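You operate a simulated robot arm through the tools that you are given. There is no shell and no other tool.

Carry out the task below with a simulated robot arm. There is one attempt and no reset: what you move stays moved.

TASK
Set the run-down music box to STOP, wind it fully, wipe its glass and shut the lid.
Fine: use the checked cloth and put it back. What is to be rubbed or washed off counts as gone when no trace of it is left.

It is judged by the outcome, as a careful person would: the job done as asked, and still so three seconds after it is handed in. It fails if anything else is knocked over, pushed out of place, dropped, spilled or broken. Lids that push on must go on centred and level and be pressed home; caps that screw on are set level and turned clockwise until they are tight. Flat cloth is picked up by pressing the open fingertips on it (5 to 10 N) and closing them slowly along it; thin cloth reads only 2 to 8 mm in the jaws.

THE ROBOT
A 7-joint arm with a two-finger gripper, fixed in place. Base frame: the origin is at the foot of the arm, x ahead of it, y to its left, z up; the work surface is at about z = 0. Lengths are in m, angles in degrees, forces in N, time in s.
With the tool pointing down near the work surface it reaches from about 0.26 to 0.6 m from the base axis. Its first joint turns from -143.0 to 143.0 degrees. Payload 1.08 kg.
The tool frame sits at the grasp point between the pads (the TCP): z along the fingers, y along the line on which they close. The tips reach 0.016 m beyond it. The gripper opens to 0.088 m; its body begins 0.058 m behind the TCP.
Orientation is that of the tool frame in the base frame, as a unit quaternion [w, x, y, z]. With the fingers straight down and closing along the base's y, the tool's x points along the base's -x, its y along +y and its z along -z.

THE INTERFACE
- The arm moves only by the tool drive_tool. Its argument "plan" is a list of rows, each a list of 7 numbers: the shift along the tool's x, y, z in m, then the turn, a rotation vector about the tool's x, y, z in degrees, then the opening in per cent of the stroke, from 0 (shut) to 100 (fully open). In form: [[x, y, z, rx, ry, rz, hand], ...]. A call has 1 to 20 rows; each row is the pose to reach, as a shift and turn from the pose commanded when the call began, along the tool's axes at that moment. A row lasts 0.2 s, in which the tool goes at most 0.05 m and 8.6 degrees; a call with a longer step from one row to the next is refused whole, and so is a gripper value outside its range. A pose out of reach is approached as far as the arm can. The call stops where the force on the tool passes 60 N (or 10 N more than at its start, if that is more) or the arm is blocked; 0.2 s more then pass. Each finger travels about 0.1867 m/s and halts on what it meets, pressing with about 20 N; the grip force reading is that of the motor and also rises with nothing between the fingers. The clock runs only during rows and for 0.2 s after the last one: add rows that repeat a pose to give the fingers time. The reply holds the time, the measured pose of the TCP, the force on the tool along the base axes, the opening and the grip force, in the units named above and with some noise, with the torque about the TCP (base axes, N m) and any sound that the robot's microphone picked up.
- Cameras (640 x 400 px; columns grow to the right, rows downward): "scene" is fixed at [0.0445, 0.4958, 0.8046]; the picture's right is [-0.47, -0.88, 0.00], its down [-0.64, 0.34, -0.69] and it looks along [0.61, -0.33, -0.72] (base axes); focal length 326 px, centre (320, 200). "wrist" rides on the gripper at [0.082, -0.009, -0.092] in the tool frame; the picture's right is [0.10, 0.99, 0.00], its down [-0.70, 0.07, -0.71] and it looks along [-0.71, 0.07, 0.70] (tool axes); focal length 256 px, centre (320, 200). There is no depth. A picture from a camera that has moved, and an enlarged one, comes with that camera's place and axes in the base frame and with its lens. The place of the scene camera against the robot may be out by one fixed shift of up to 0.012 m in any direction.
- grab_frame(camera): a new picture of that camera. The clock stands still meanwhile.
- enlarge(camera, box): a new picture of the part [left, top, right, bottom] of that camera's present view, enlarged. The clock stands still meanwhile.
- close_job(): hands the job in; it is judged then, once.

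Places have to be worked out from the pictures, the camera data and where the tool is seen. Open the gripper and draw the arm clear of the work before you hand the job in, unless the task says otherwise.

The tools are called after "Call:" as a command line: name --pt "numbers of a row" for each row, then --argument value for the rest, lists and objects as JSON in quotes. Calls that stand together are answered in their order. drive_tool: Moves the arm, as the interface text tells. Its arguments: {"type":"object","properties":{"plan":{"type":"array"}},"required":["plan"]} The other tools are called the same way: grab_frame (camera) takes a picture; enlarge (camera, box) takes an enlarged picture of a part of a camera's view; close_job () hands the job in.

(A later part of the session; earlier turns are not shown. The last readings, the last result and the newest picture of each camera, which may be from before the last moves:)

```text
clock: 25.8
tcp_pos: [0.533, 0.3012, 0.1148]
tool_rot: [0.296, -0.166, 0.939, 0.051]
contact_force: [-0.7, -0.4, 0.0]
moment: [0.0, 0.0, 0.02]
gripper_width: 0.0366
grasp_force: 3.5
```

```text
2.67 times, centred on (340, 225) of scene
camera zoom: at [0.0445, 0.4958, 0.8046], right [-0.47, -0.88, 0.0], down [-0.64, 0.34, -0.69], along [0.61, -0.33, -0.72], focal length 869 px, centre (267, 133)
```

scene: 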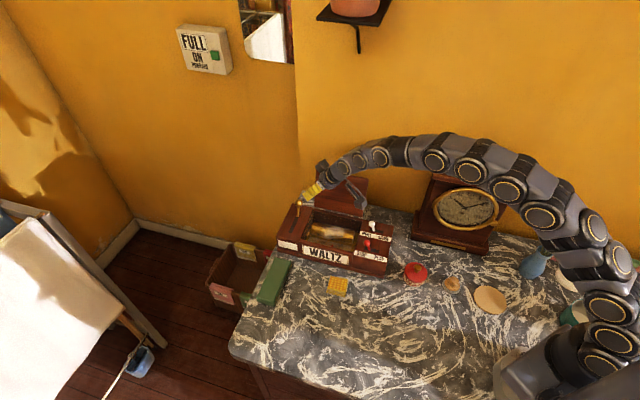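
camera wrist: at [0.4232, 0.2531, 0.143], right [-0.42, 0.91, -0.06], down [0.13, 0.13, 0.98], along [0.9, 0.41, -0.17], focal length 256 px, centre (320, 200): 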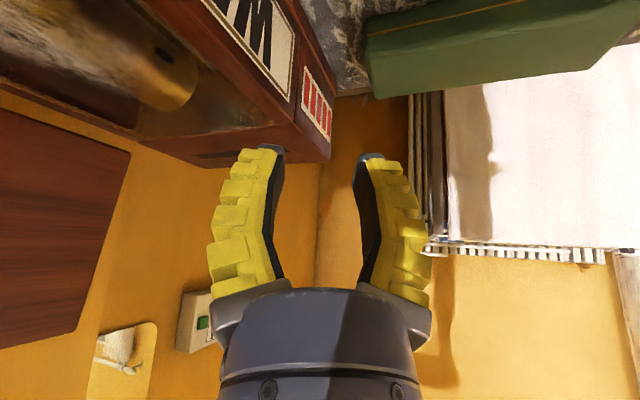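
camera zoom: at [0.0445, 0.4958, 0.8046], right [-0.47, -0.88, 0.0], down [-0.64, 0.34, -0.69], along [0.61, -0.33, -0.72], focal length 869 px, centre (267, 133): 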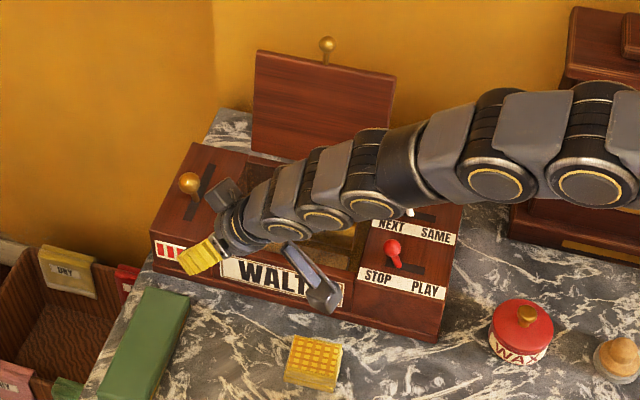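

The finger came away cleanly and all the bars stay red. Now I lift clear and turn the tool straight down, placing the wrist camera to look at the checked cloth.

Call:
drive_tool --pt "-0.023 0 -0.033 0 0 0 50" --pt "-0.0458 0 -0.0655 0 0 0 60" --pt "-0.029 0.013 -0.0779 1.98 3.11 6.29 70" --pt "-0.0122 0.0261 -0.0903 3.96 6.22 12.58 80" --pt "0.0045 0.0392 -0.1027 5.94 9.33 18.87 90" --pt "0.0213 0.0522 -0.1151 7.92 12.44 25.16 100" --pt "0.0381 0.0653 -0.1275 9.9 15.55 31.45 100" --pt "0.0549 0.0783 -0.1399 11.88 18.66 37.74 100" --pt "0.0717 0.0914 -0.1523 13.86 21.77 44.03 100" --pt "0.0884 0.1044 -0.1647 15.84 24.88 50.32 100" --pt "0.1052 0.1175 -0.1771 17.82 27.99 56.61 100" --pt "0.122 0.1305 -0.1895 19.8 31.1 62.9 100" --pt "0.122 0.1305 -0.1895 19.8 31.1 62.9 100"

Call:
grab_frame --camera "wrist"

Call:
enlarge --camera "scene" --box '[260, 150, 420, 300]'

```text
clock: 28.6
tcp_pos: [0.2906, 0.351, 0.2009]
tool_rot: [-0.001, 0.383, 0.924, 0.0]
contact_force: [0.6, 1.0, 0.4]
moment: [0.01, 0.02, 0.0]
gripper_width: 0.0882
grasp_force: 0.1
```

```text
taken
camera wrist: at [0.2266, 0.4038, 0.2923], right [0.63, 0.78, 0.0], down [0.55, -0.45, 0.71], along [0.55, -0.45, -0.71], focal length 256 px, centre (320, 200)
```

wrist: 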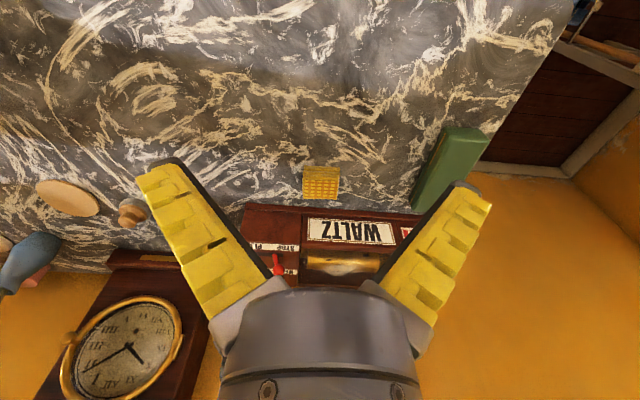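

```text
2.67 times, centred on (340, 225) of scene
camera zoom: at [0.0445, 0.4958, 0.8046], right [-0.47, -0.88, 0.0], down [-0.64, 0.34, -0.69], along [0.61, -0.33, -0.72], focal length 869 px, centre (267, 133)
```

zoom: 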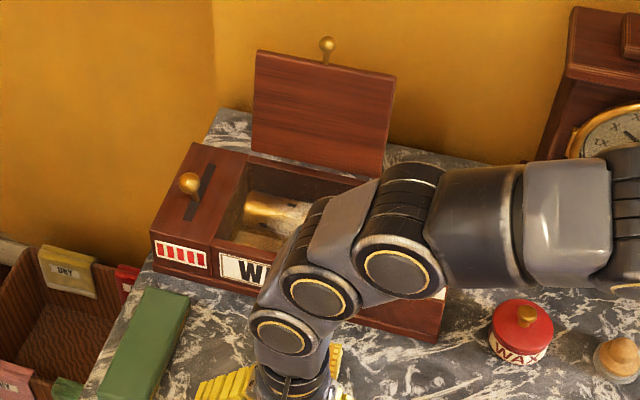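

The window shows five red bars. I enlarge the cloth to see its size, thickness and orientation.

Call:
enlarge --camera "wrist" --box '[280, 140, 360, 220]'

```text
5.00 times, centred on (320, 180) of wrist
camera zoom: at [0.2266, 0.4038, 0.2923], right [0.63, 0.78, 0.0], down [0.55, -0.45, 0.71], along [0.55, -0.45, -0.71], focal length 1280 px, centre (320, 300)
```

zoom: 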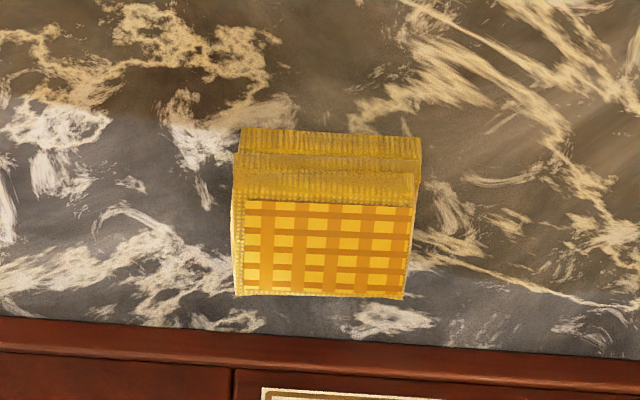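

The cloth is a folded pad about 0.049 × 0.05 and 0.025 high, its top centre at (0.420, 0.245), turned about 49°. It can be taken by its sides, so I move above it with the fingers open and 4° of turn, then look.

Call:
drive_tool --pt "-0.033 0.0035 0.016 0 0 -0.8 100" --pt "-0.066 0.007 0.032 0 0 -1.6 100" --pt "-0.099 0.0105 0.049 0 0 -2.4 100" --pt "-0.132 0.014 0.065 0 0 -3.2 100" --pt "-0.1643 0.0174 0.081 0 0 -4 100" --pt "-0.1643 0.0174 0.081 0 0 -4 100"

Call:
grab_frame --camera "wrist"

Call:
enlarge --camera "scene" --box '[280, 220, 420, 320]'

```text
clock: 30.0
tcp_pos: [0.4219, 0.246, 0.1205]
tool_rot: [0.0, 0.349, 0.937, 0.001]
contact_force: [-0.8, 0.6, -0.2]
moment: [0.02, 0.03, 0.05]
gripper_width: 0.088
grasp_force: 0.0
```

```text
taken
camera wrist: at [0.3534, 0.2947, 0.2115], right [0.57, 0.82, 0.0], down [0.58, -0.4, 0.71], along [0.58, -0.41, -0.7], focal length 256 px, centre (320, 200)
```

wrist: 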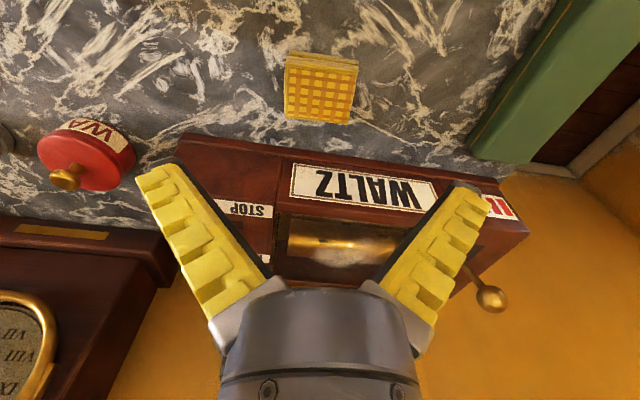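

```text
4.00 times, centred on (350, 270) of scene
camera zoom: at [0.0445, 0.4958, 0.8046], right [-0.47, -0.88, 0.0], down [-0.64, 0.34, -0.69], along [0.61, -0.33, -0.72], focal length 1304 px, centre (200, -80)
```

zoom: 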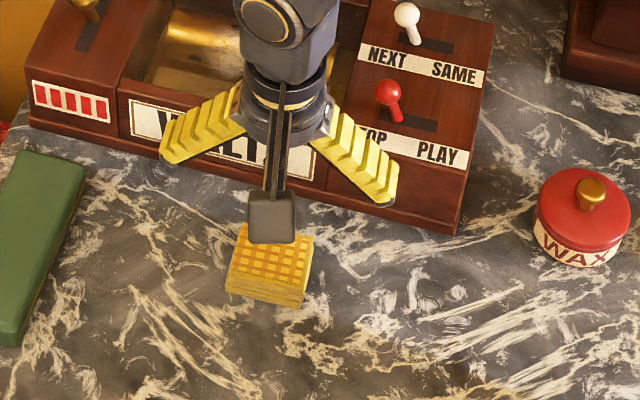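

I enlarge this near-overhead view of the pad to fix its centre and yaw before descending.

Call:
enlarge --camera "wrist" --box '[270, 40, 370, 140]'

```text
4.00 times, centred on (320, 90) of wrist
camera zoom: at [0.3534, 0.2947, 0.2115], right [0.57, 0.82, 0.0], down [0.58, -0.4, 0.71], along [0.58, -0.41, -0.7], focal length 1024 px, centre (320, 640)
```

zoom: 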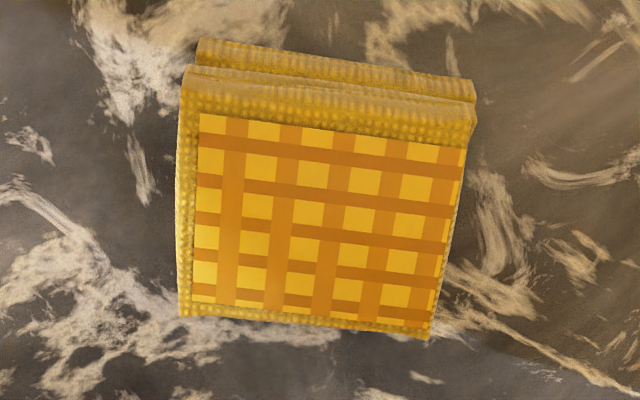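

The pad's centre is (0.420, 0.247) with yaw about 48.5°, well aligned with the tool. I go down until the tips are about 10 mm above the table beside the pad, then close slowly on it.

Call:
drive_tool --pt "0.002 0 0.03 0 0 0 100" --pt "0.0025 0 0.06 0 0 0 100" --pt "0.0025 0 0.085 0 0 0 100" --pt "0.0025 0 0.094 0 0 0 100"

Call:
grab_frame --camera "wrist"

Call:
enlarge --camera "scene" --box '[280, 220, 420, 320]'

```text
clock: 31.0
tcp_pos: [0.4181, 0.2518, 0.0276]
tool_rot: [0.0, 0.351, 0.936, 0.0]
contact_force: [0.3, 0.6, -0.6]
moment: [-0.03, 0.0, -0.02]
gripper_width: 0.0882
grasp_force: 0.0
```

```text
taken
camera wrist: at [0.35, 0.2995, 0.119], right [0.57, 0.82, 0.0], down [0.58, -0.41, 0.71], along [0.58, -0.41, -0.7], focal length 256 px, centre (320, 200)
```

wrist: 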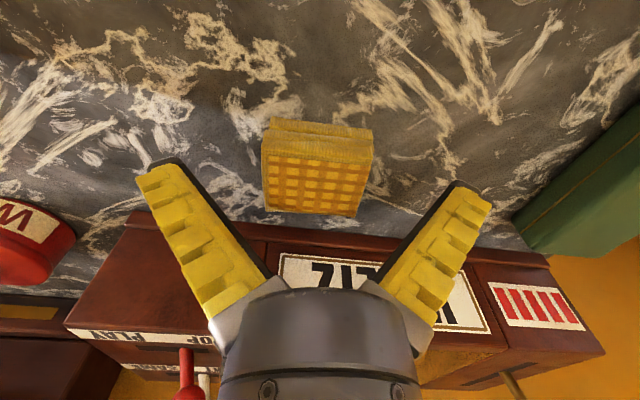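

```text
4.00 times, centred on (350, 270) of scene
camera zoom: at [0.0445, 0.4958, 0.8046], right [-0.47, -0.88, 0.0], down [-0.64, 0.34, -0.69], along [0.61, -0.33, -0.72], focal length 1304 px, centre (200, -80)
```

zoom: 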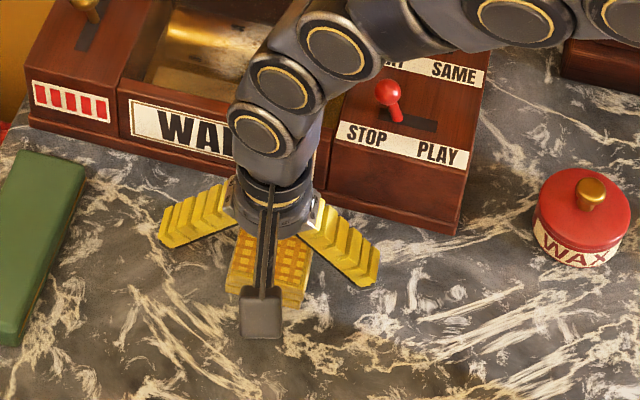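

The pad lies centred between the open fingers. I close slowly.

Call:
drive_tool --pt "0 0 0 0 0 0 90" --pt "0 0 0 0 0 0 80" --pt "0 0 0 0 0 0 70" --pt "0 0 0 0 0 0 63" --pt "0 0 0 0 0 0 57" --pt "0 0 0 0 0 0 52" --pt "0 0 0 0 0 0 48" --pt "0 0 0 0 0 0 44" --pt "0 0 0 0 0 0 40" --pt "0 0 0 0 0 0 40"

Call:
grab_frame --camera "wrist"

Call:
enlarge --camera "scene" --box '[280, 220, 420, 320]'

```text
clock: 33.2
tcp_pos: [0.4179, 0.2526, 0.0284]
tool_rot: [0.0, 0.35, 0.937, 0.0]
contact_force: [-0.9, -1.4, 5.8]
moment: [-0.01, 0.02, -0.03]
gripper_width: 0.0491
grasp_force: 20.0
```

```text
taken
camera wrist: at [0.3498, 0.2995, 0.1192], right [0.57, 0.82, 0.0], down [0.58, -0.41, 0.71], along [0.58, -0.41, -0.7], focal length 256 px, centre (320, 200)
```

wrist: 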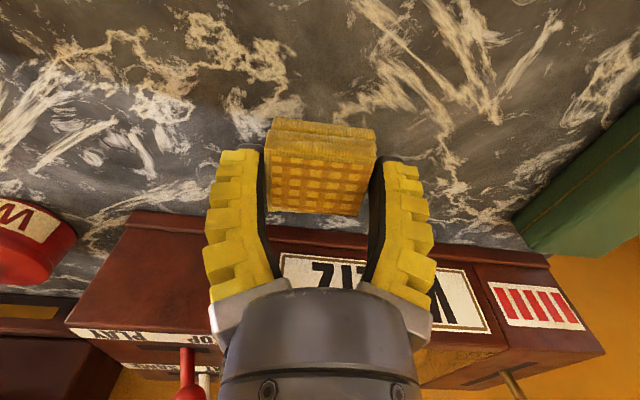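

```text
4.00 times, centred on (350, 270) of scene
camera zoom: at [0.0445, 0.4958, 0.8046], right [-0.47, -0.88, 0.0], down [-0.64, 0.34, -0.69], along [0.61, -0.33, -0.72], focal length 1304 px, centre (200, -80)
```

zoom: 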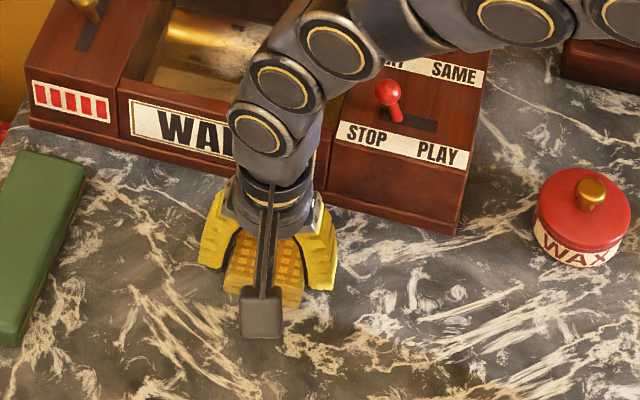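

The pad is held (49 mm, 20 N). I lift it gently straight up and check that it comes along.

Call:
drive_tool --pt "0 0 -0.01 0 0 0 40" --pt "0 0 -0.03 0 0 0 40" --pt "0 0 -0.06 0 0 0 40" --pt "0 0 -0.1 0 0 0 40" --pt "0 0 -0.13 0 0 0 40" --pt "0 0 -0.13 0 0 0 40"

Call:
grab_frame --camera "wrist"

Call:
enlarge --camera "scene" --box '[260, 170, 420, 300]'

```text
clock: 34.6
tcp_pos: [0.42, 0.2504, 0.1573]
tool_rot: [0.001, 0.35, 0.937, 0.001]
contact_force: [-0.4, 0.0, 0.9]
moment: [0.0, 0.01, 0.03]
gripper_width: 0.0397
grasp_force: 3.5
```

```text
taken
camera wrist: at [0.3522, 0.2987, 0.2479], right [0.57, 0.82, 0.0], down [0.58, -0.41, 0.71], along [0.58, -0.41, -0.7], focal length 256 px, centre (320, 200)
```

wrist: 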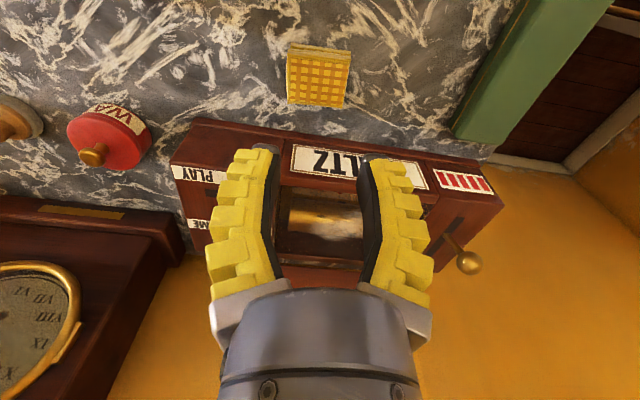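

```text
3.08 times, centred on (340, 235) of scene
camera zoom: at [0.0445, 0.4958, 0.8046], right [-0.47, -0.88, 0.0], down [-0.64, 0.34, -0.69], along [0.61, -0.33, -0.72], focal length 1003 px, centre (258, 92)
```

zoom: 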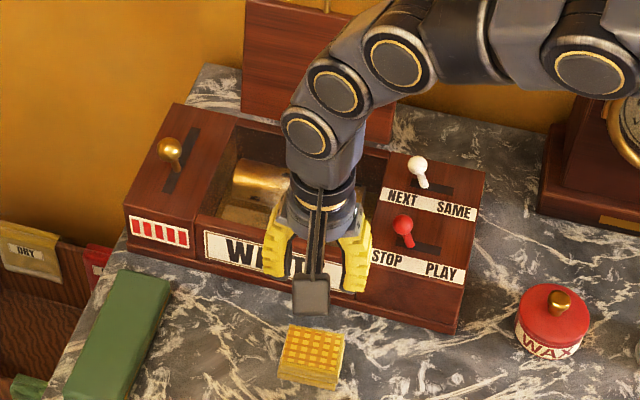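

The pad stayed on the table: the grip slipped off, since the jaws flare slightly at 49 mm. I enlarge to see whether the pad moved, and will then take it across its shorter side, where the jaws are parallel, and deeper.

Call:
enlarge --camera "wrist" --box '[270, 30, 370, 130]'

Call:
enlarge --camera "scene" --box '[310, 255, 370, 315]'

```text
4.00 times, centred on (320, 80) of wrist
camera zoom: at [0.3522, 0.2987, 0.2479], right [0.57, 0.82, 0.0], down [0.58, -0.41, 0.71], along [0.58, -0.41, -0.7], focal length 1024 px, centre (320, 680)
```

zoom: 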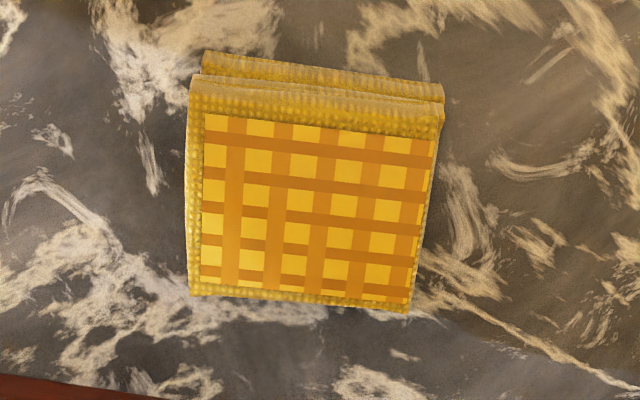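

```text
6.67 times, centred on (340, 285) of scene
camera zoom: at [0.0445, 0.4958, 0.8046], right [-0.47, -0.88, 0.0], down [-0.64, 0.34, -0.69], along [0.61, -0.33, -0.72], focal length 2173 px, centre (187, -367)
```

zoom: 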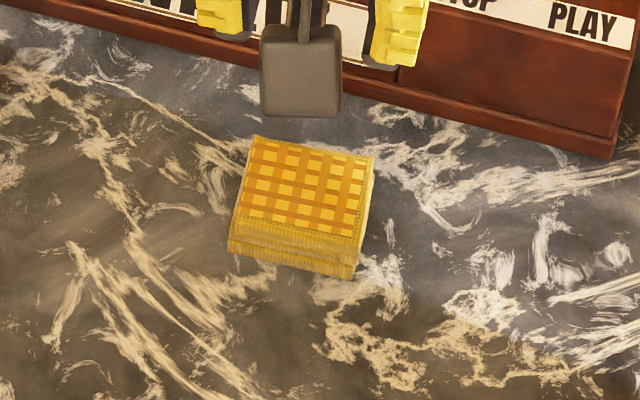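

The pad has hardly moved: its centre is still (0.4207, 0.2471), yaw about 49°. I open the fingers and turn the tool 90° to close across the 41 mm side.

Call:
drive_tool --pt "0 0 0 0 0 -8.2 60" --pt "0 0 0 0 0 -16.4 80" --pt "0 0 0 0 0 -24.6 90" --pt "0 0 0 0 0 -32.8 90" --pt "-0.001 -0.001 0 0 0 -41 90" --pt "-0.001 -0.001 0 0 0 -49.2 90" --pt "-0.001 -0.001 0 0 0 -57.4 90" --pt "-0.002 -0.002 0 0 0 -65.6 90" --pt "-0.0027 -0.002 0 0 0 -73.8 90" --pt "-0.0027 -0.002 0 0 0 -82 90" --pt "-0.0027 -0.002 0 0 0 -90 90" --pt "-0.0027 -0.002 0 0 0 -90 90"

Call:
grab_frame --camera "wrist"

Call:
grab_frame --camera "scene"

```text
clock: 37.2
tcp_pos: [0.4181, 0.2474, 0.1558]
tool_rot: [0.0, -0.417, 0.909, 0.0]
contact_force: [-0.4, -0.5, -0.4]
moment: [-0.03, 0.01, -0.01]
gripper_width: 0.0806
grasp_force: 1.0
```

```text
taken
camera wrist: at [0.3712, 0.1802, 0.2473], right [-0.82, 0.57, 0.0], down [0.4, 0.58, 0.71], along [0.41, 0.58, -0.7], focal length 256 px, centre (320, 200)
```

wrist: 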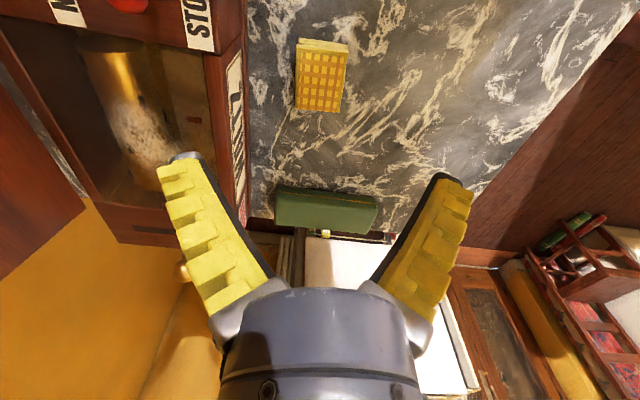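

```text
taken
```

scene: 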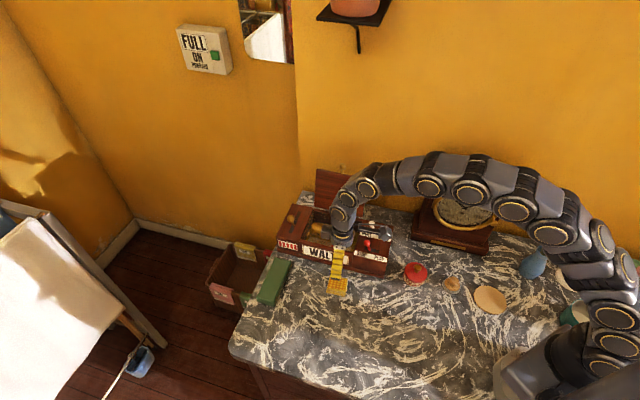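

I check the pad in this view before going down, to centre it between the fingers.

Call:
enlarge --camera "wrist" --box '[270, 25, 370, 125]'

```text
4.00 times, centred on (320, 75) of wrist
camera zoom: at [0.3712, 0.1802, 0.2473], right [-0.82, 0.57, 0.0], down [0.4, 0.58, 0.71], along [0.41, 0.58, -0.7], focal length 1024 px, centre (320, 700)
```

zoom: 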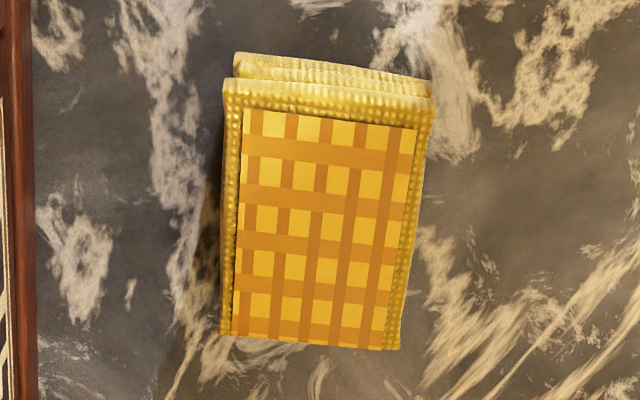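

The pad is centred to within 2 mm. I narrow the fingers to about 58 mm (to keep clear of the box front), lower to tips about 6 mm above the table, and close slowly across the short side.

Call:
drive_tool --pt "-0.001 -0.0005 0.03 0 0 0 75" --pt "-0.002 -0.001 0.06 0 0 0 62" --pt "-0.0025 -0.001 0.09 0 0 0 62" --pt "-0.0025 -0.001 0.115 0 0 0 62" --pt "-0.0025 -0.001 0.128 0 0 0 62" --pt "-0.0025 -0.001 0.134 0 0 0 62" --pt "-0.0025 -0.001 0.134 0 0 0 62"

Call:
grab_frame --camera "wrist"

```text
clock: 38.8
tcp_pos: [0.4229, 0.2494, 0.0219]
tool_rot: [0.001, -0.415, 0.91, 0.0]
contact_force: [0.5, -0.4, -0.9]
moment: [-0.02, 0.0, -0.04]
gripper_width: 0.0589
grasp_force: 3.4
```

```text
taken
camera wrist: at [0.3752, 0.1831, 0.1131], right [-0.82, 0.57, 0.0], down [0.4, 0.58, 0.71], along [0.41, 0.58, -0.7], focal length 256 px, centre (320, 200)
```

wrist: 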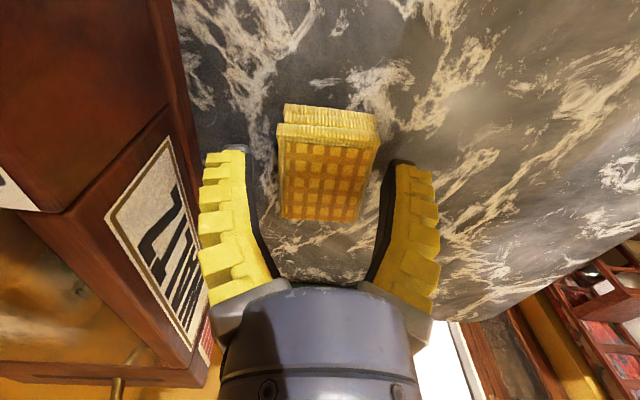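

The pad sits between the fingers and both are clear of the box. I close slowly.

Call:
drive_tool --pt "0 0 0 0 0 0 56" --pt "0 0 0 0 0 0 51" --pt "0 0 0 0 0 0 47" --pt "0 0 0 0 0 0 43" --pt "0 0 0 0 0 0 39" --pt "0 0 0 0 0 0 35" --pt "0 0 0 0 0 0 30" --pt "0 0 0 0 0 0 25" --pt "0 0 0 0 0 0 25"

Call:
grab_frame --camera "wrist"

```text
clock: 40.8
tcp_pos: [0.4239, 0.2492, 0.0232]
tool_rot: [0.001, -0.415, 0.91, 0.0]
contact_force: [-0.6, -0.9, 9.2]
moment: [0.0, 0.06, -0.02]
gripper_width: 0.0378
grasp_force: 20.2
```

```text
taken
camera wrist: at [0.3753, 0.1833, 0.1135], right [-0.82, 0.57, 0.0], down [0.4, 0.58, 0.71], along [0.41, 0.58, -0.7], focal length 256 px, centre (320, 200)
```

wrist: 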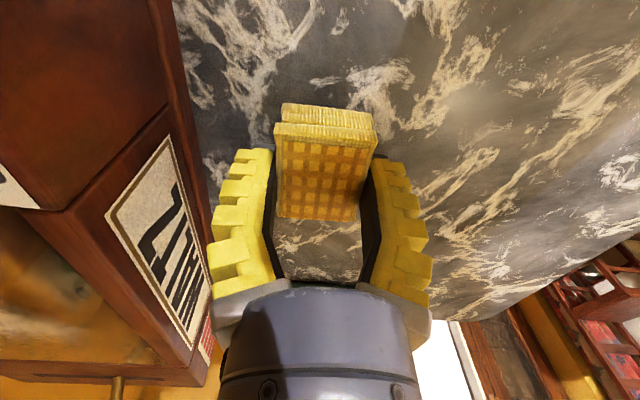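

It holds 38 mm at 20 N. I lift slowly by a small amount and check whether it follows.

Call:
drive_tool --pt "0 0 -0.003 0 0 0 20" --pt "0 0 -0.006 0 0 0 15" --pt "0 0 -0.009 0 0 0 10" --pt "0 0 -0.012 0 0 0 10" --pt "0 0 -0.016 0 0 0 10" --pt "0 0 -0.02 0 0 0 10"

Call:
grab_frame --camera "wrist"

Call:
enlarge --camera "scene" --box '[300, 240, 380, 310]'

```text
clock: 42.2
tcp_pos: [0.4223, 0.2483, 0.0415]
tool_rot: [0.0, -0.415, 0.91, -0.001]
contact_force: [0.9, 0.2, -0.6]
moment: [0.01, 0.02, 0.0]
gripper_width: 0.0369
grasp_force: 20.0
```

```text
taken
camera wrist: at [0.3737, 0.1819, 0.1328], right [-0.82, 0.57, 0.0], down [0.41, 0.58, 0.71], along [0.41, 0.58, -0.71], focal length 256 px, centre (320, 200)
```

wrist: 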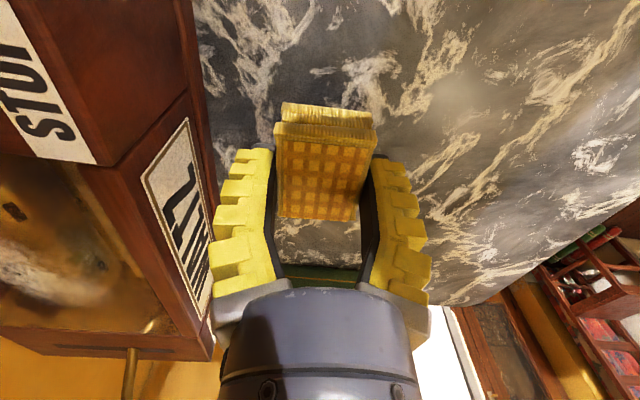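

```text
5.71 times, centred on (340, 275) of scene
camera zoom: at [0.0445, 0.4958, 0.8046], right [-0.47, -0.88, 0.0], down [-0.64, 0.34, -0.69], along [0.61, -0.33, -0.72], focal length 1863 px, centre (206, -229)
```

zoom: 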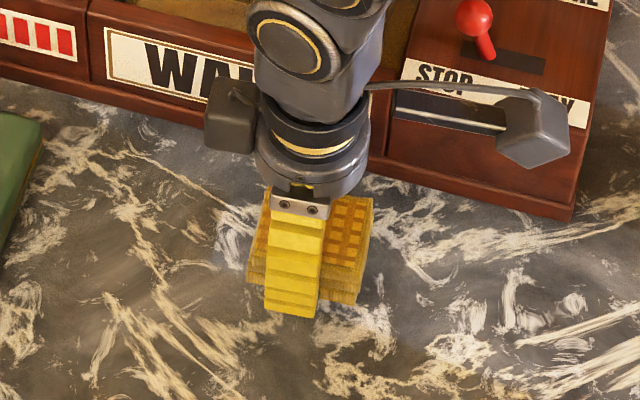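

The pad came up with the gripper this time. I carry it up and over the front of the box to above the smudge at about (0.544, 0.197), keeping the grip.

Call:
drive_tool --pt "0 0 -0.025 0 0 0 10" --pt "0 0 -0.05 0 0 0 10" --pt "0 0 -0.08 0 0 0 10" --pt "0 0 -0.108 0 0 0 10" --pt "-0.007 -0.021 -0.108 0 0 0.7 10" --pt "-0.014 -0.042 -0.108 0 0 1.4 10" --pt "-0.0205 -0.063 -0.108 0 0 2.1 10" --pt "-0.027 -0.084 -0.108 0 0 2.8 10" --pt "-0.034 -0.105 -0.108 0 0 3.5 10" --pt "-0.0411 -0.1256 -0.108 0 0 4.2 10" --pt "-0.0411 -0.1256 -0.108 0 0 4.2 10"

Call:
grab_frame --camera "wrist"

Call:
enlarge --camera "scene" --box '[260, 150, 420, 300]'

```text
clock: 44.6
tcp_pos: [0.5422, 0.1943, 0.1513]
tool_rot: [0.0, -0.381, 0.925, 0.001]
contact_force: [-0.8, 0.6, -0.7]
moment: [-0.01, 0.0, 0.0]
gripper_width: 0.0371
grasp_force: 19.9
```

```text
taken
camera wrist: at [0.4907, 0.1315, 0.2421], right [-0.77, 0.63, 0.0], down [0.45, 0.55, 0.71], along [0.45, 0.55, -0.71], focal length 256 px, centre (320, 200)
```

wrist: 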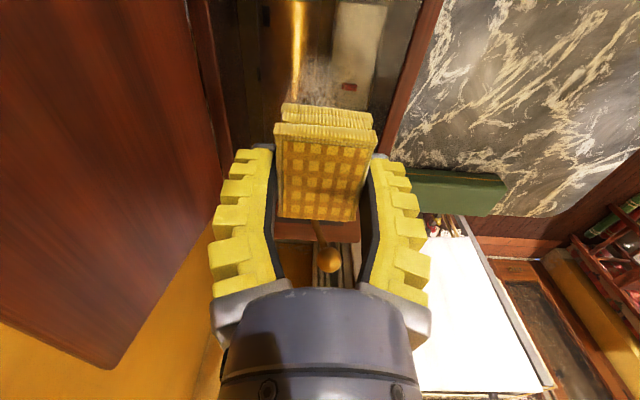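

```text
2.67 times, centred on (340, 225) of scene
camera zoom: at [0.0445, 0.4958, 0.8046], right [-0.47, -0.88, 0.0], down [-0.64, 0.34, -0.69], along [0.61, -0.33, -0.72], focal length 869 px, centre (267, 133)
```

zoom: 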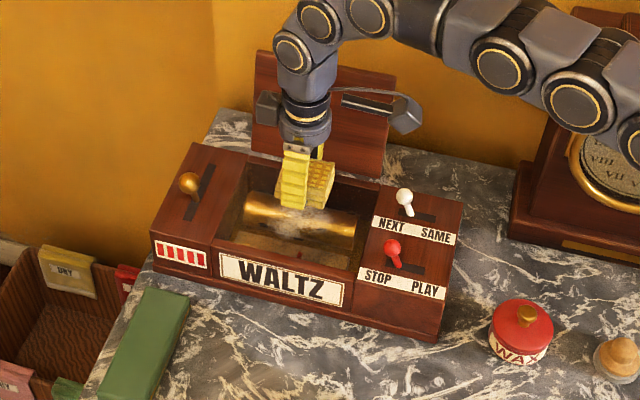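

The pad is over the smudge. I lower it toward the glass, expecting contact near TCP z ≈ 0.097, in small steps.

Call:
drive_tool --pt "0 0 0.015 0 0 0 10" --pt "0 0 0.03 0 0 0 10" --pt "0 0 0.042 0 0 0 10" --pt "0 0 0.048 0 0 0 10" --pt "0 0 0.051 0 0 0 10"

Call:
grab_frame --camera "wrist"

```text
clock: 45.8
tcp_pos: [0.5433, 0.1973, 0.1006]
tool_rot: [-0.001, -0.381, 0.925, -0.001]
contact_force: [-0.5, 0.2, 0.2]
moment: [0.02, 0.02, -0.05]
gripper_width: 0.0369
grasp_force: 20.0
```

```text
taken
camera wrist: at [0.4915, 0.1344, 0.191], right [-0.77, 0.63, 0.0], down [0.45, 0.55, 0.71], along [0.45, 0.55, -0.71], focal length 256 px, centre (320, 200)
```

wrist: 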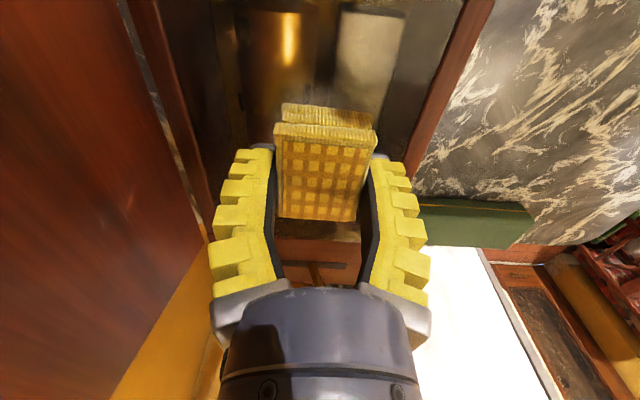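

There is no contact yet at z = 0.1006. I continue down in 1.5 mm steps and read the force.

Call:
drive_tool --pt "0 0 0.0015 0 0 0 10" --pt "0 0 0.003 0 0 0 10" --pt "0 0 0.0045 0 0 0 10"

```text
clock: 46.6
tcp_pos: [0.5437, 0.197, 0.0965]
tool_rot: [0.002, -0.382, 0.924, 0.0]
contact_force: [-4.2, -2.4, 17.2]
moment: [-0.02, 0.05, -0.03]
gripper_width: 0.0389
grasp_force: 20.0
```

Contact with the glass: 17 N at z = 0.0965. I ease up about 1 mm and make a gentle first stroke along the box's length.

Call:
drive_tool --pt "0 0 -0.0012 0 0 0 10" --pt "0.012 0 -0.0012 0 0 0 10" --pt "0.026 0 -0.0012 0 0 0 10" --pt "0.012 0 -0.0012 0 0 0 10" --pt "0 0 -0.0012 0 0 0 10" --pt "-0.012 0 -0.0012 0 0 0 10" --pt "-0.026 0 -0.0012 0 0 0 10" --pt "-0.012 0 -0.0012 0 0 0 10" --pt "0 0 -0.0012 0 0 0 10"

Call:
grab_frame --camera "wrist"

Call:
enlarge --camera "scene" --box '[300, 190, 380, 260]'

```text
clock: 48.6
tcp_pos: [0.543, 0.1959, 0.0969]
tool_rot: [0.0, -0.381, 0.924, 0.0]
contact_force: [2.4, 1.6, 7.4]
moment: [0.07, -0.09, 0.0]
gripper_width: 0.0373
grasp_force: 20.1
```

```text
taken
camera wrist: at [0.4904, 0.1333, 0.1878], right [-0.77, 0.63, 0.0], down [0.45, 0.55, 0.71], along [0.45, 0.55, -0.7], focal length 256 px, centre (320, 200)
```

wrist: 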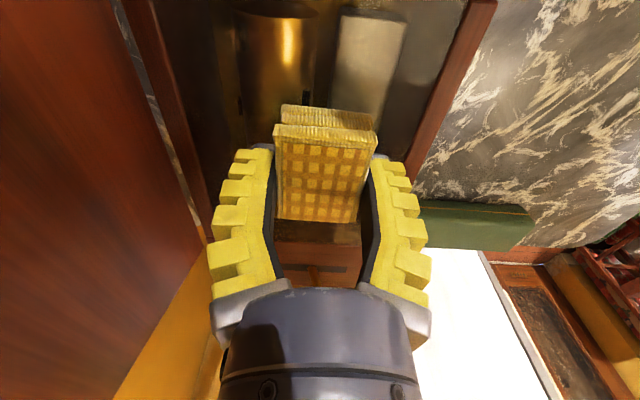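

```text
5.71 times, centred on (340, 225) of scene
camera zoom: at [0.0445, 0.4958, 0.8046], right [-0.47, -0.88, 0.0], down [-0.64, 0.34, -0.69], along [0.61, -0.33, -0.72], focal length 1863 px, centre (206, 57)
```

zoom: 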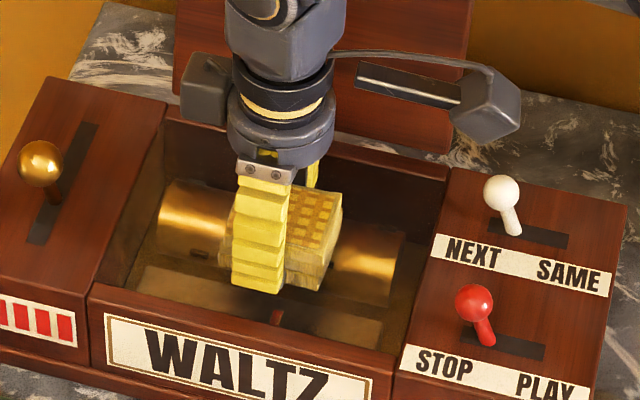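

The force is a steady 7 N and the smudge is clearing. I now rub in a raster over the front and middle parts of the stain.

Call:
drive_tool --pt "0 0.005 0 0 0 0 10" --pt "0 0.01 0 0 0 0 10" --pt "0.015 0.01 0 0 0 0 10" --pt "0.03 0.01 0 0 0 0 10" --pt "0.015 0.01 0 0 0 0 10" --pt "0 0.01 0 0 0 0 10" --pt "-0.015 0.01 0 0 0 0 10" --pt "-0.03 0.01 0 0 0 0 10" --pt "-0.03 0.002 0 0 0 0 10" --pt "-0.015 0.002 0 0 0 0 10" --pt "0 0.002 0 0 0 0 10" --pt "0.015 0.002 0 0 0 0 10" --pt "0.03 0.002 0 0 0 0 10" --pt "0.03 -0.008 0 0 0 0 10" --pt "0.015 -0.008 0 0 0 0 10" --pt "0 -0.008 0 0 0 0 10" --pt "-0.015 -0.008 0 0 0 0 10" --pt "-0.03 -0.008 0 0 0 0 10" --pt "-0.015 -0.008 0 0 0 0 10" --pt "0 -0.008 0 0 0 0 10"

Call:
enlarge --camera "scene" --box '[300, 190, 380, 260]'

```text
clock: 52.8
tcp_pos: [0.5479, 0.1905, 0.0949]
tool_rot: [0.002, -0.382, 0.924, 0.001]
contact_force: [2.8, 3.3, 6.7]
moment: [0.0, 0.02, 0.0]
gripper_width: 0.0372
grasp_force: 19.9
```

```text
5.71 times, centred on (340, 225) of scene
camera zoom: at [0.0445, 0.4958, 0.8046], right [-0.47, -0.88, 0.0], down [-0.64, 0.34, -0.69], along [0.61, -0.33, -0.72], focal length 1863 px, centre (206, 57)
```

zoom: 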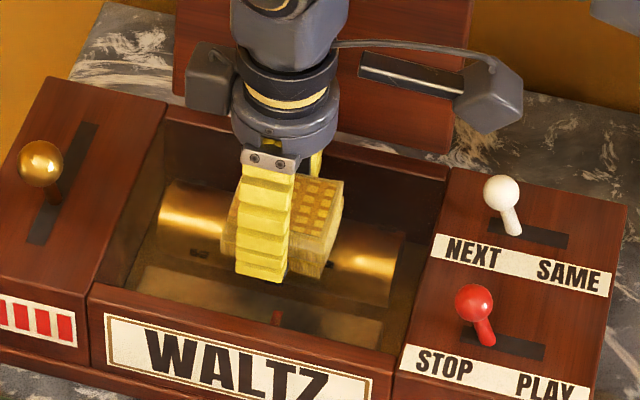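

The force stays near 7 N. One more set of strokes farther back on the glass (n up to about 0.27), then I will lift and inspect.

Call:
drive_tool --pt "0 -0.005 0 0 0 0 10" --pt "0 -0.01 0 0 0 0 10" --pt "0.015 -0.01 0 0 0 0 10" --pt "0.03 -0.01 0 0 0 0 10" --pt "0.015 -0.01 0 0 0 0 10" --pt "0 -0.01 0 0 0 0 10" --pt "-0.015 -0.01 0 0 0 0 10" --pt "-0.028 -0.01 0 0 0 0 10" --pt "-0.028 -0.002 0 0 0 0 10" --pt "-0.015 -0.002 0 0 0 0 10" --pt "0 -0.002 0 0 0 0 10" --pt "0.015 -0.002 0 0 0 0 10" --pt "0.03 0.004 0 0 0 0 10" --pt "0.015 0.008 0 0 0 0 10" --pt "0 0.012 0 0 0 0 10" --pt "0 0.012 -0.02 0 0 0 10" --pt "0 0.02 -0.05 0 0 0 10" --pt "0.0 0.04 -0.07 0 0 0 10"

Call:
grab_frame --camera "wrist"

Call:
enlarge --camera "scene" --box '[300, 190, 380, 260]'

```text
clock: 56.6
tcp_pos: [0.5193, 0.2206, 0.1638]
tool_rot: [-0.001, -0.381, 0.925, 0.001]
contact_force: [-0.1, 0.1, -1.1]
moment: [0.02, 0.03, 0.04]
gripper_width: 0.037
grasp_force: 20.6
out of reach, approached as far as the arm can: row 8, 9
```

```text
taken
camera wrist: at [0.4686, 0.1573, 0.2556], right [-0.77, 0.63, 0.0], down [0.45, 0.55, 0.71], along [0.45, 0.55, -0.71], focal length 256 px, centre (320, 200)
```

wrist: 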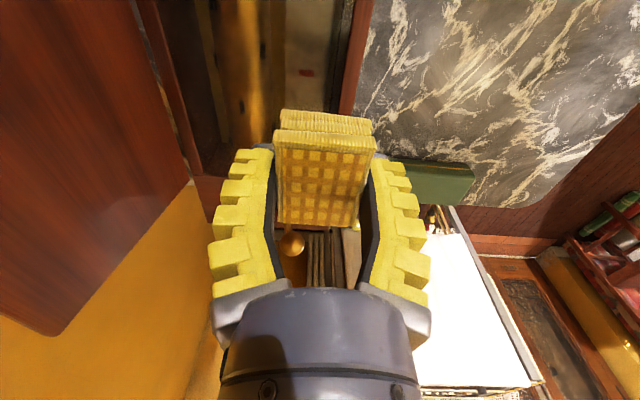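

```text
5.71 times, centred on (340, 225) of scene
camera zoom: at [0.0445, 0.4958, 0.8046], right [-0.47, -0.88, 0.0], down [-0.64, 0.34, -0.69], along [0.61, -0.33, -0.72], focal length 1863 px, centre (206, 57)
```

zoom: 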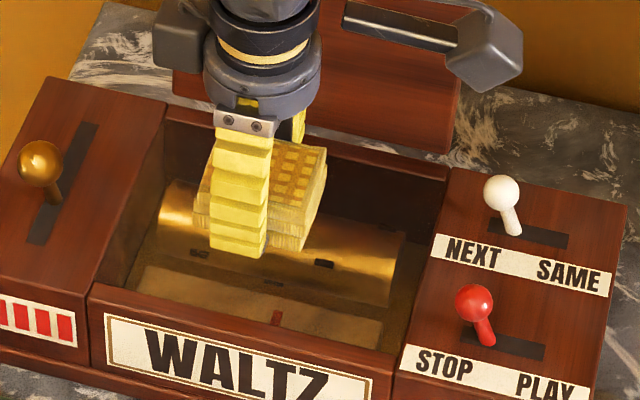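

The visible glass looks clean now. I lift the pad to above its home place and use both cameras to inspect the whole glass for any trace.

Call:
drive_tool --pt "0.0096 0.0176 -0.017 0 0 -0.8 10" --pt "0.0191 0.0352 -0.034 0 0 -1.6 10" --pt "0.0287 0.0527 -0.052 0 0 -2.5 10" --pt "0.0382 0.0703 -0.069 0 0 -3.3 10" --pt "0.0478 0.0879 -0.086 0 0 -4.2 10" --pt "0.0478 0.0879 -0.086 0 0 -4.2 10"

Call:
grab_frame --camera "wrist"

Call:
enlarge --camera "scene" --box '[280, 180, 400, 290]'

```text
clock: 58.0
tcp_pos: [0.4245, 0.2489, 0.2488]
tool_rot: [0.0, -0.414, 0.91, 0.0]
contact_force: [0.8, 0.4, 0.1]
moment: [0.0, -0.02, -0.02]
gripper_width: 0.0373
grasp_force: 19.4
```

```text
taken
camera wrist: at [0.3772, 0.1818, 0.341], right [-0.82, 0.57, 0.0], down [0.41, 0.58, 0.71], along [0.41, 0.58, -0.7], focal length 256 px, centre (320, 200)
```

wrist: 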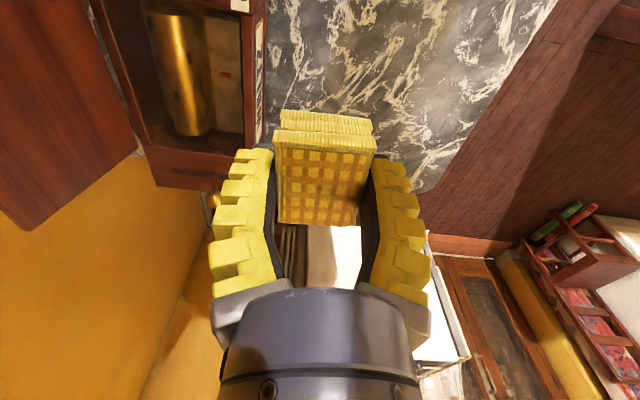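

```text
3.64 times, centred on (340, 235) of scene
camera zoom: at [0.0445, 0.4958, 0.8046], right [-0.47, -0.88, 0.0], down [-0.64, 0.34, -0.69], along [0.61, -0.33, -0.72], focal length 1185 px, centre (247, 73)
```

zoom: 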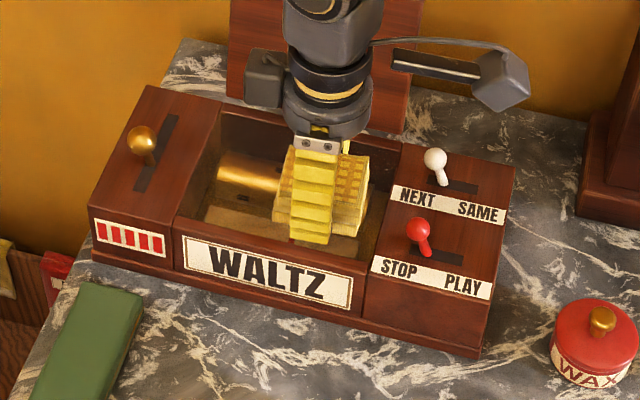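

I enlarge the glass in the wrist view, which shows the whole well, to look for residue.

Call:
enlarge --camera "wrist" --box '[130, 0, 260, 150]'

Call:
enlarge --camera "wrist" --box '[150, 0, 240, 90]'

Call:
enlarge --camera "wrist" --box '[250, 90, 400, 240]'

```text
2.67 times, centred on (195, 75) of wrist
camera zoom: at [0.3772, 0.1818, 0.341], right [-0.82, 0.57, 0.0], down [0.41, 0.58, 0.71], along [0.41, 0.58, -0.7], focal length 683 px, centre (653, 533)
```

zoom: 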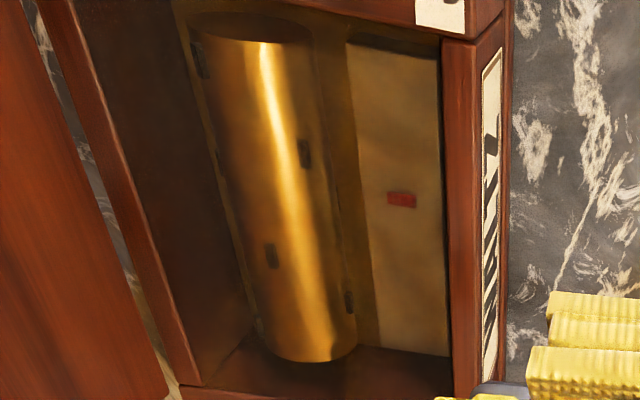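

```text
4.44 times, centred on (195, 45) of wrist
camera zoom: at [0.3772, 0.1818, 0.341], right [-0.82, 0.57, 0.0], down [0.41, 0.58, 0.71], along [0.41, 0.58, -0.7], focal length 1138 px, centre (876, 889)
```

zoom: 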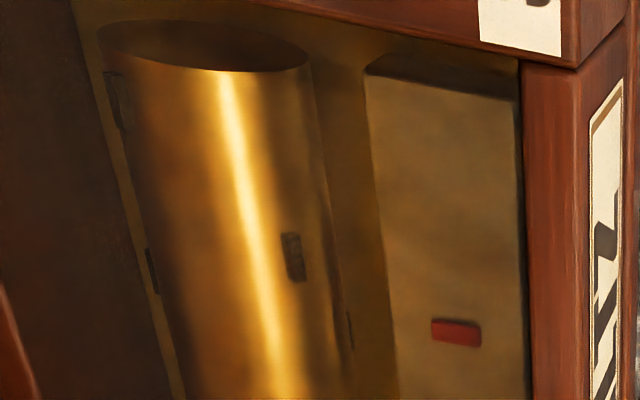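

```text
2.67 times, centred on (325, 165) of wrist
camera zoom: at [0.3772, 0.1818, 0.341], right [-0.82, 0.57, 0.0], down [0.41, 0.58, 0.71], along [0.41, 0.58, -0.7], focal length 683 px, centre (307, 293)
```

zoom: 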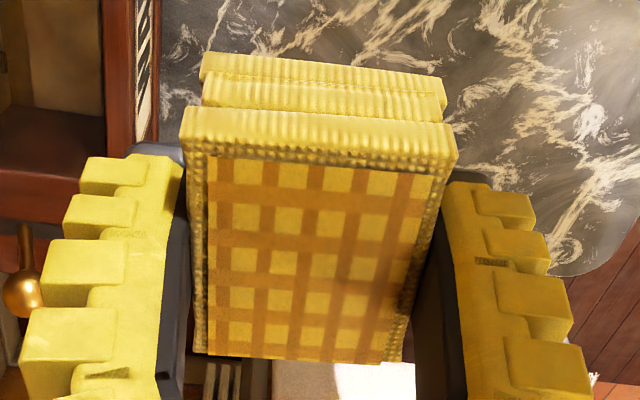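

The glass shows no trace of the smudge from this side. I now set the pad back on its place, lowering to just above contact first.

Call:
drive_tool --pt "0 0 0.04 0 0 0 10" --pt "0 0 0.08 0 0 0 10" --pt "0 0 0.12 0 0 0 10" --pt "0 0 0.16 0 0 0 10" --pt "0 0 0.19 0 0 0 10" --pt "0 0 0.21 0 0 0 10" --pt "0 0 0.219 0 0 0 10" --pt "0 0 0.219 0 0 0 10"

Call:
grab_frame --camera "wrist"

Call:
enlarge --camera "scene" --box '[300, 240, 380, 310]'

```text
clock: 59.8
tcp_pos: [0.4234, 0.2486, 0.0331]
tool_rot: [0.0, -0.415, 0.91, 0.0]
contact_force: [-0.7, 0.2, 0.0]
moment: [0.03, 0.0, 0.02]
gripper_width: 0.037
grasp_force: 20.3
```

```text
taken
camera wrist: at [0.3771, 0.1813, 0.1246], right [-0.82, 0.57, 0.0], down [0.4, 0.58, 0.71], along [0.41, 0.58, -0.71], focal length 256 px, centre (320, 200)
```

wrist: 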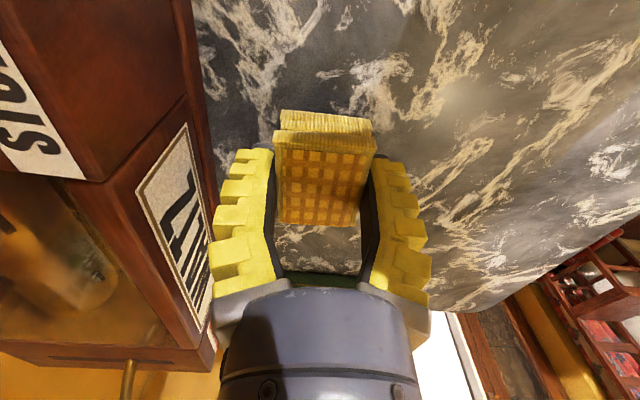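

```text
5.71 times, centred on (340, 275) of scene
camera zoom: at [0.0445, 0.4958, 0.8046], right [-0.47, -0.88, 0.0], down [-0.64, 0.34, -0.69], along [0.61, -0.33, -0.72], focal length 1863 px, centre (206, -229)
```

zoom: 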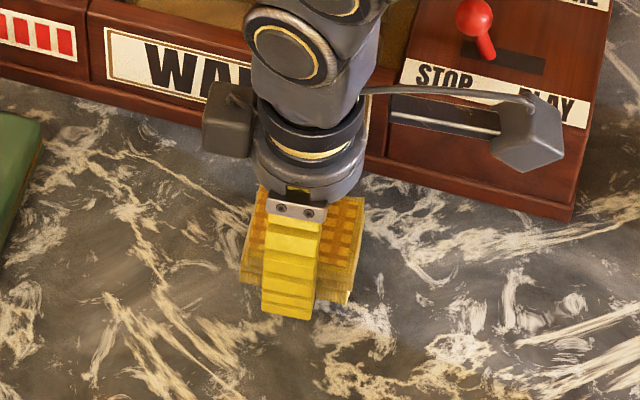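

The pad is just above the table. I lower in small steps until a light touch is felt.

Call:
drive_tool --pt "0 0 0.003 0 0 0 10" --pt "0 0 0.006 0 0 0 10" --pt "0 0 0.0085 0 0 0 10"

```text
clock: 60.6
tcp_pos: [0.4242, 0.2486, 0.0243]
tool_rot: [0.001, -0.415, 0.91, 0.0]
contact_force: [-0.1, -0.8, -0.5]
moment: [0.05, -0.01, 0.02]
gripper_width: 0.0371
grasp_force: 19.8
```

Call:
drive_tool --pt "0 0 0.0012 0 0 0 10" --pt "0 0 0.0024 0 0 0 10"

```text
clock: 61.2
tcp_pos: [0.4253, 0.2485, 0.0239]
tool_rot: [0.0, -0.416, 0.909, -0.001]
contact_force: [0.5, 0.4, 0.0]
moment: [-0.01, -0.04, -0.03]
gripper_width: 0.0372
grasp_force: 20.0
```

There is still no touch; the pad was pushed up a little in the fingers while wiping. I ease down another 2–3 mm.

Call:
drive_tool --pt "0 0 0.001 0 0 0 10" --pt "0 0 0.002 0 0 0 10" --pt "0 0 0.002 0 0 0 10"

Call:
grab_frame --camera "wrist"

```text
clock: 62.0
tcp_pos: [0.4246, 0.2489, 0.0205]
tool_rot: [0.0, -0.415, 0.91, 0.0]
contact_force: [-0.7, 0.0, 0.3]
moment: [-0.01, -0.01, -0.01]
gripper_width: 0.0374
grasp_force: 20.2
```

```text
taken
camera wrist: at [0.3787, 0.1816, 0.1119], right [-0.82, 0.57, 0.0], down [0.4, 0.58, 0.71], along [0.41, 0.58, -0.7], focal length 256 px, centre (320, 200)
```

wrist: 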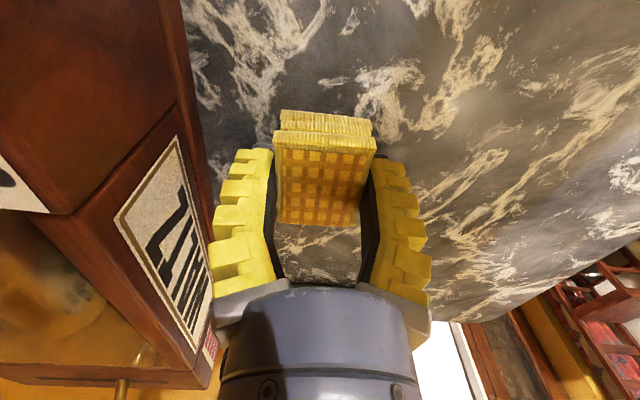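

Still almost no force. I go 2 mm more, keeping the tips off the table.

Call:
drive_tool --pt "0 0 0.001 0 0 0 10" --pt "0 0 0.002 0 0 0 10" --pt "0 0 0.002 0 0 0 10"

Call:
enlarge --camera "scene" --box '[310, 250, 370, 310]'

```text
clock: 62.8
tcp_pos: [0.4271, 0.2494, 0.0191]
tool_rot: [0.002, -0.415, 0.91, 0.0]
contact_force: [-1.5, -1.7, 17.8]
moment: [-0.04, 0.06, -0.01]
gripper_width: 0.0384
grasp_force: 19.7
```

```text
6.67 times, centred on (340, 280) of scene
camera zoom: at [0.0445, 0.4958, 0.8046], right [-0.47, -0.88, 0.0], down [-0.64, 0.34, -0.69], along [0.61, -0.33, -0.72], focal length 2173 px, centre (187, -333)
```

zoom: 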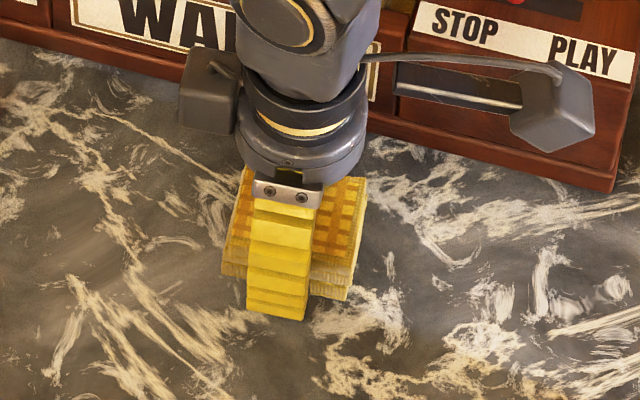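

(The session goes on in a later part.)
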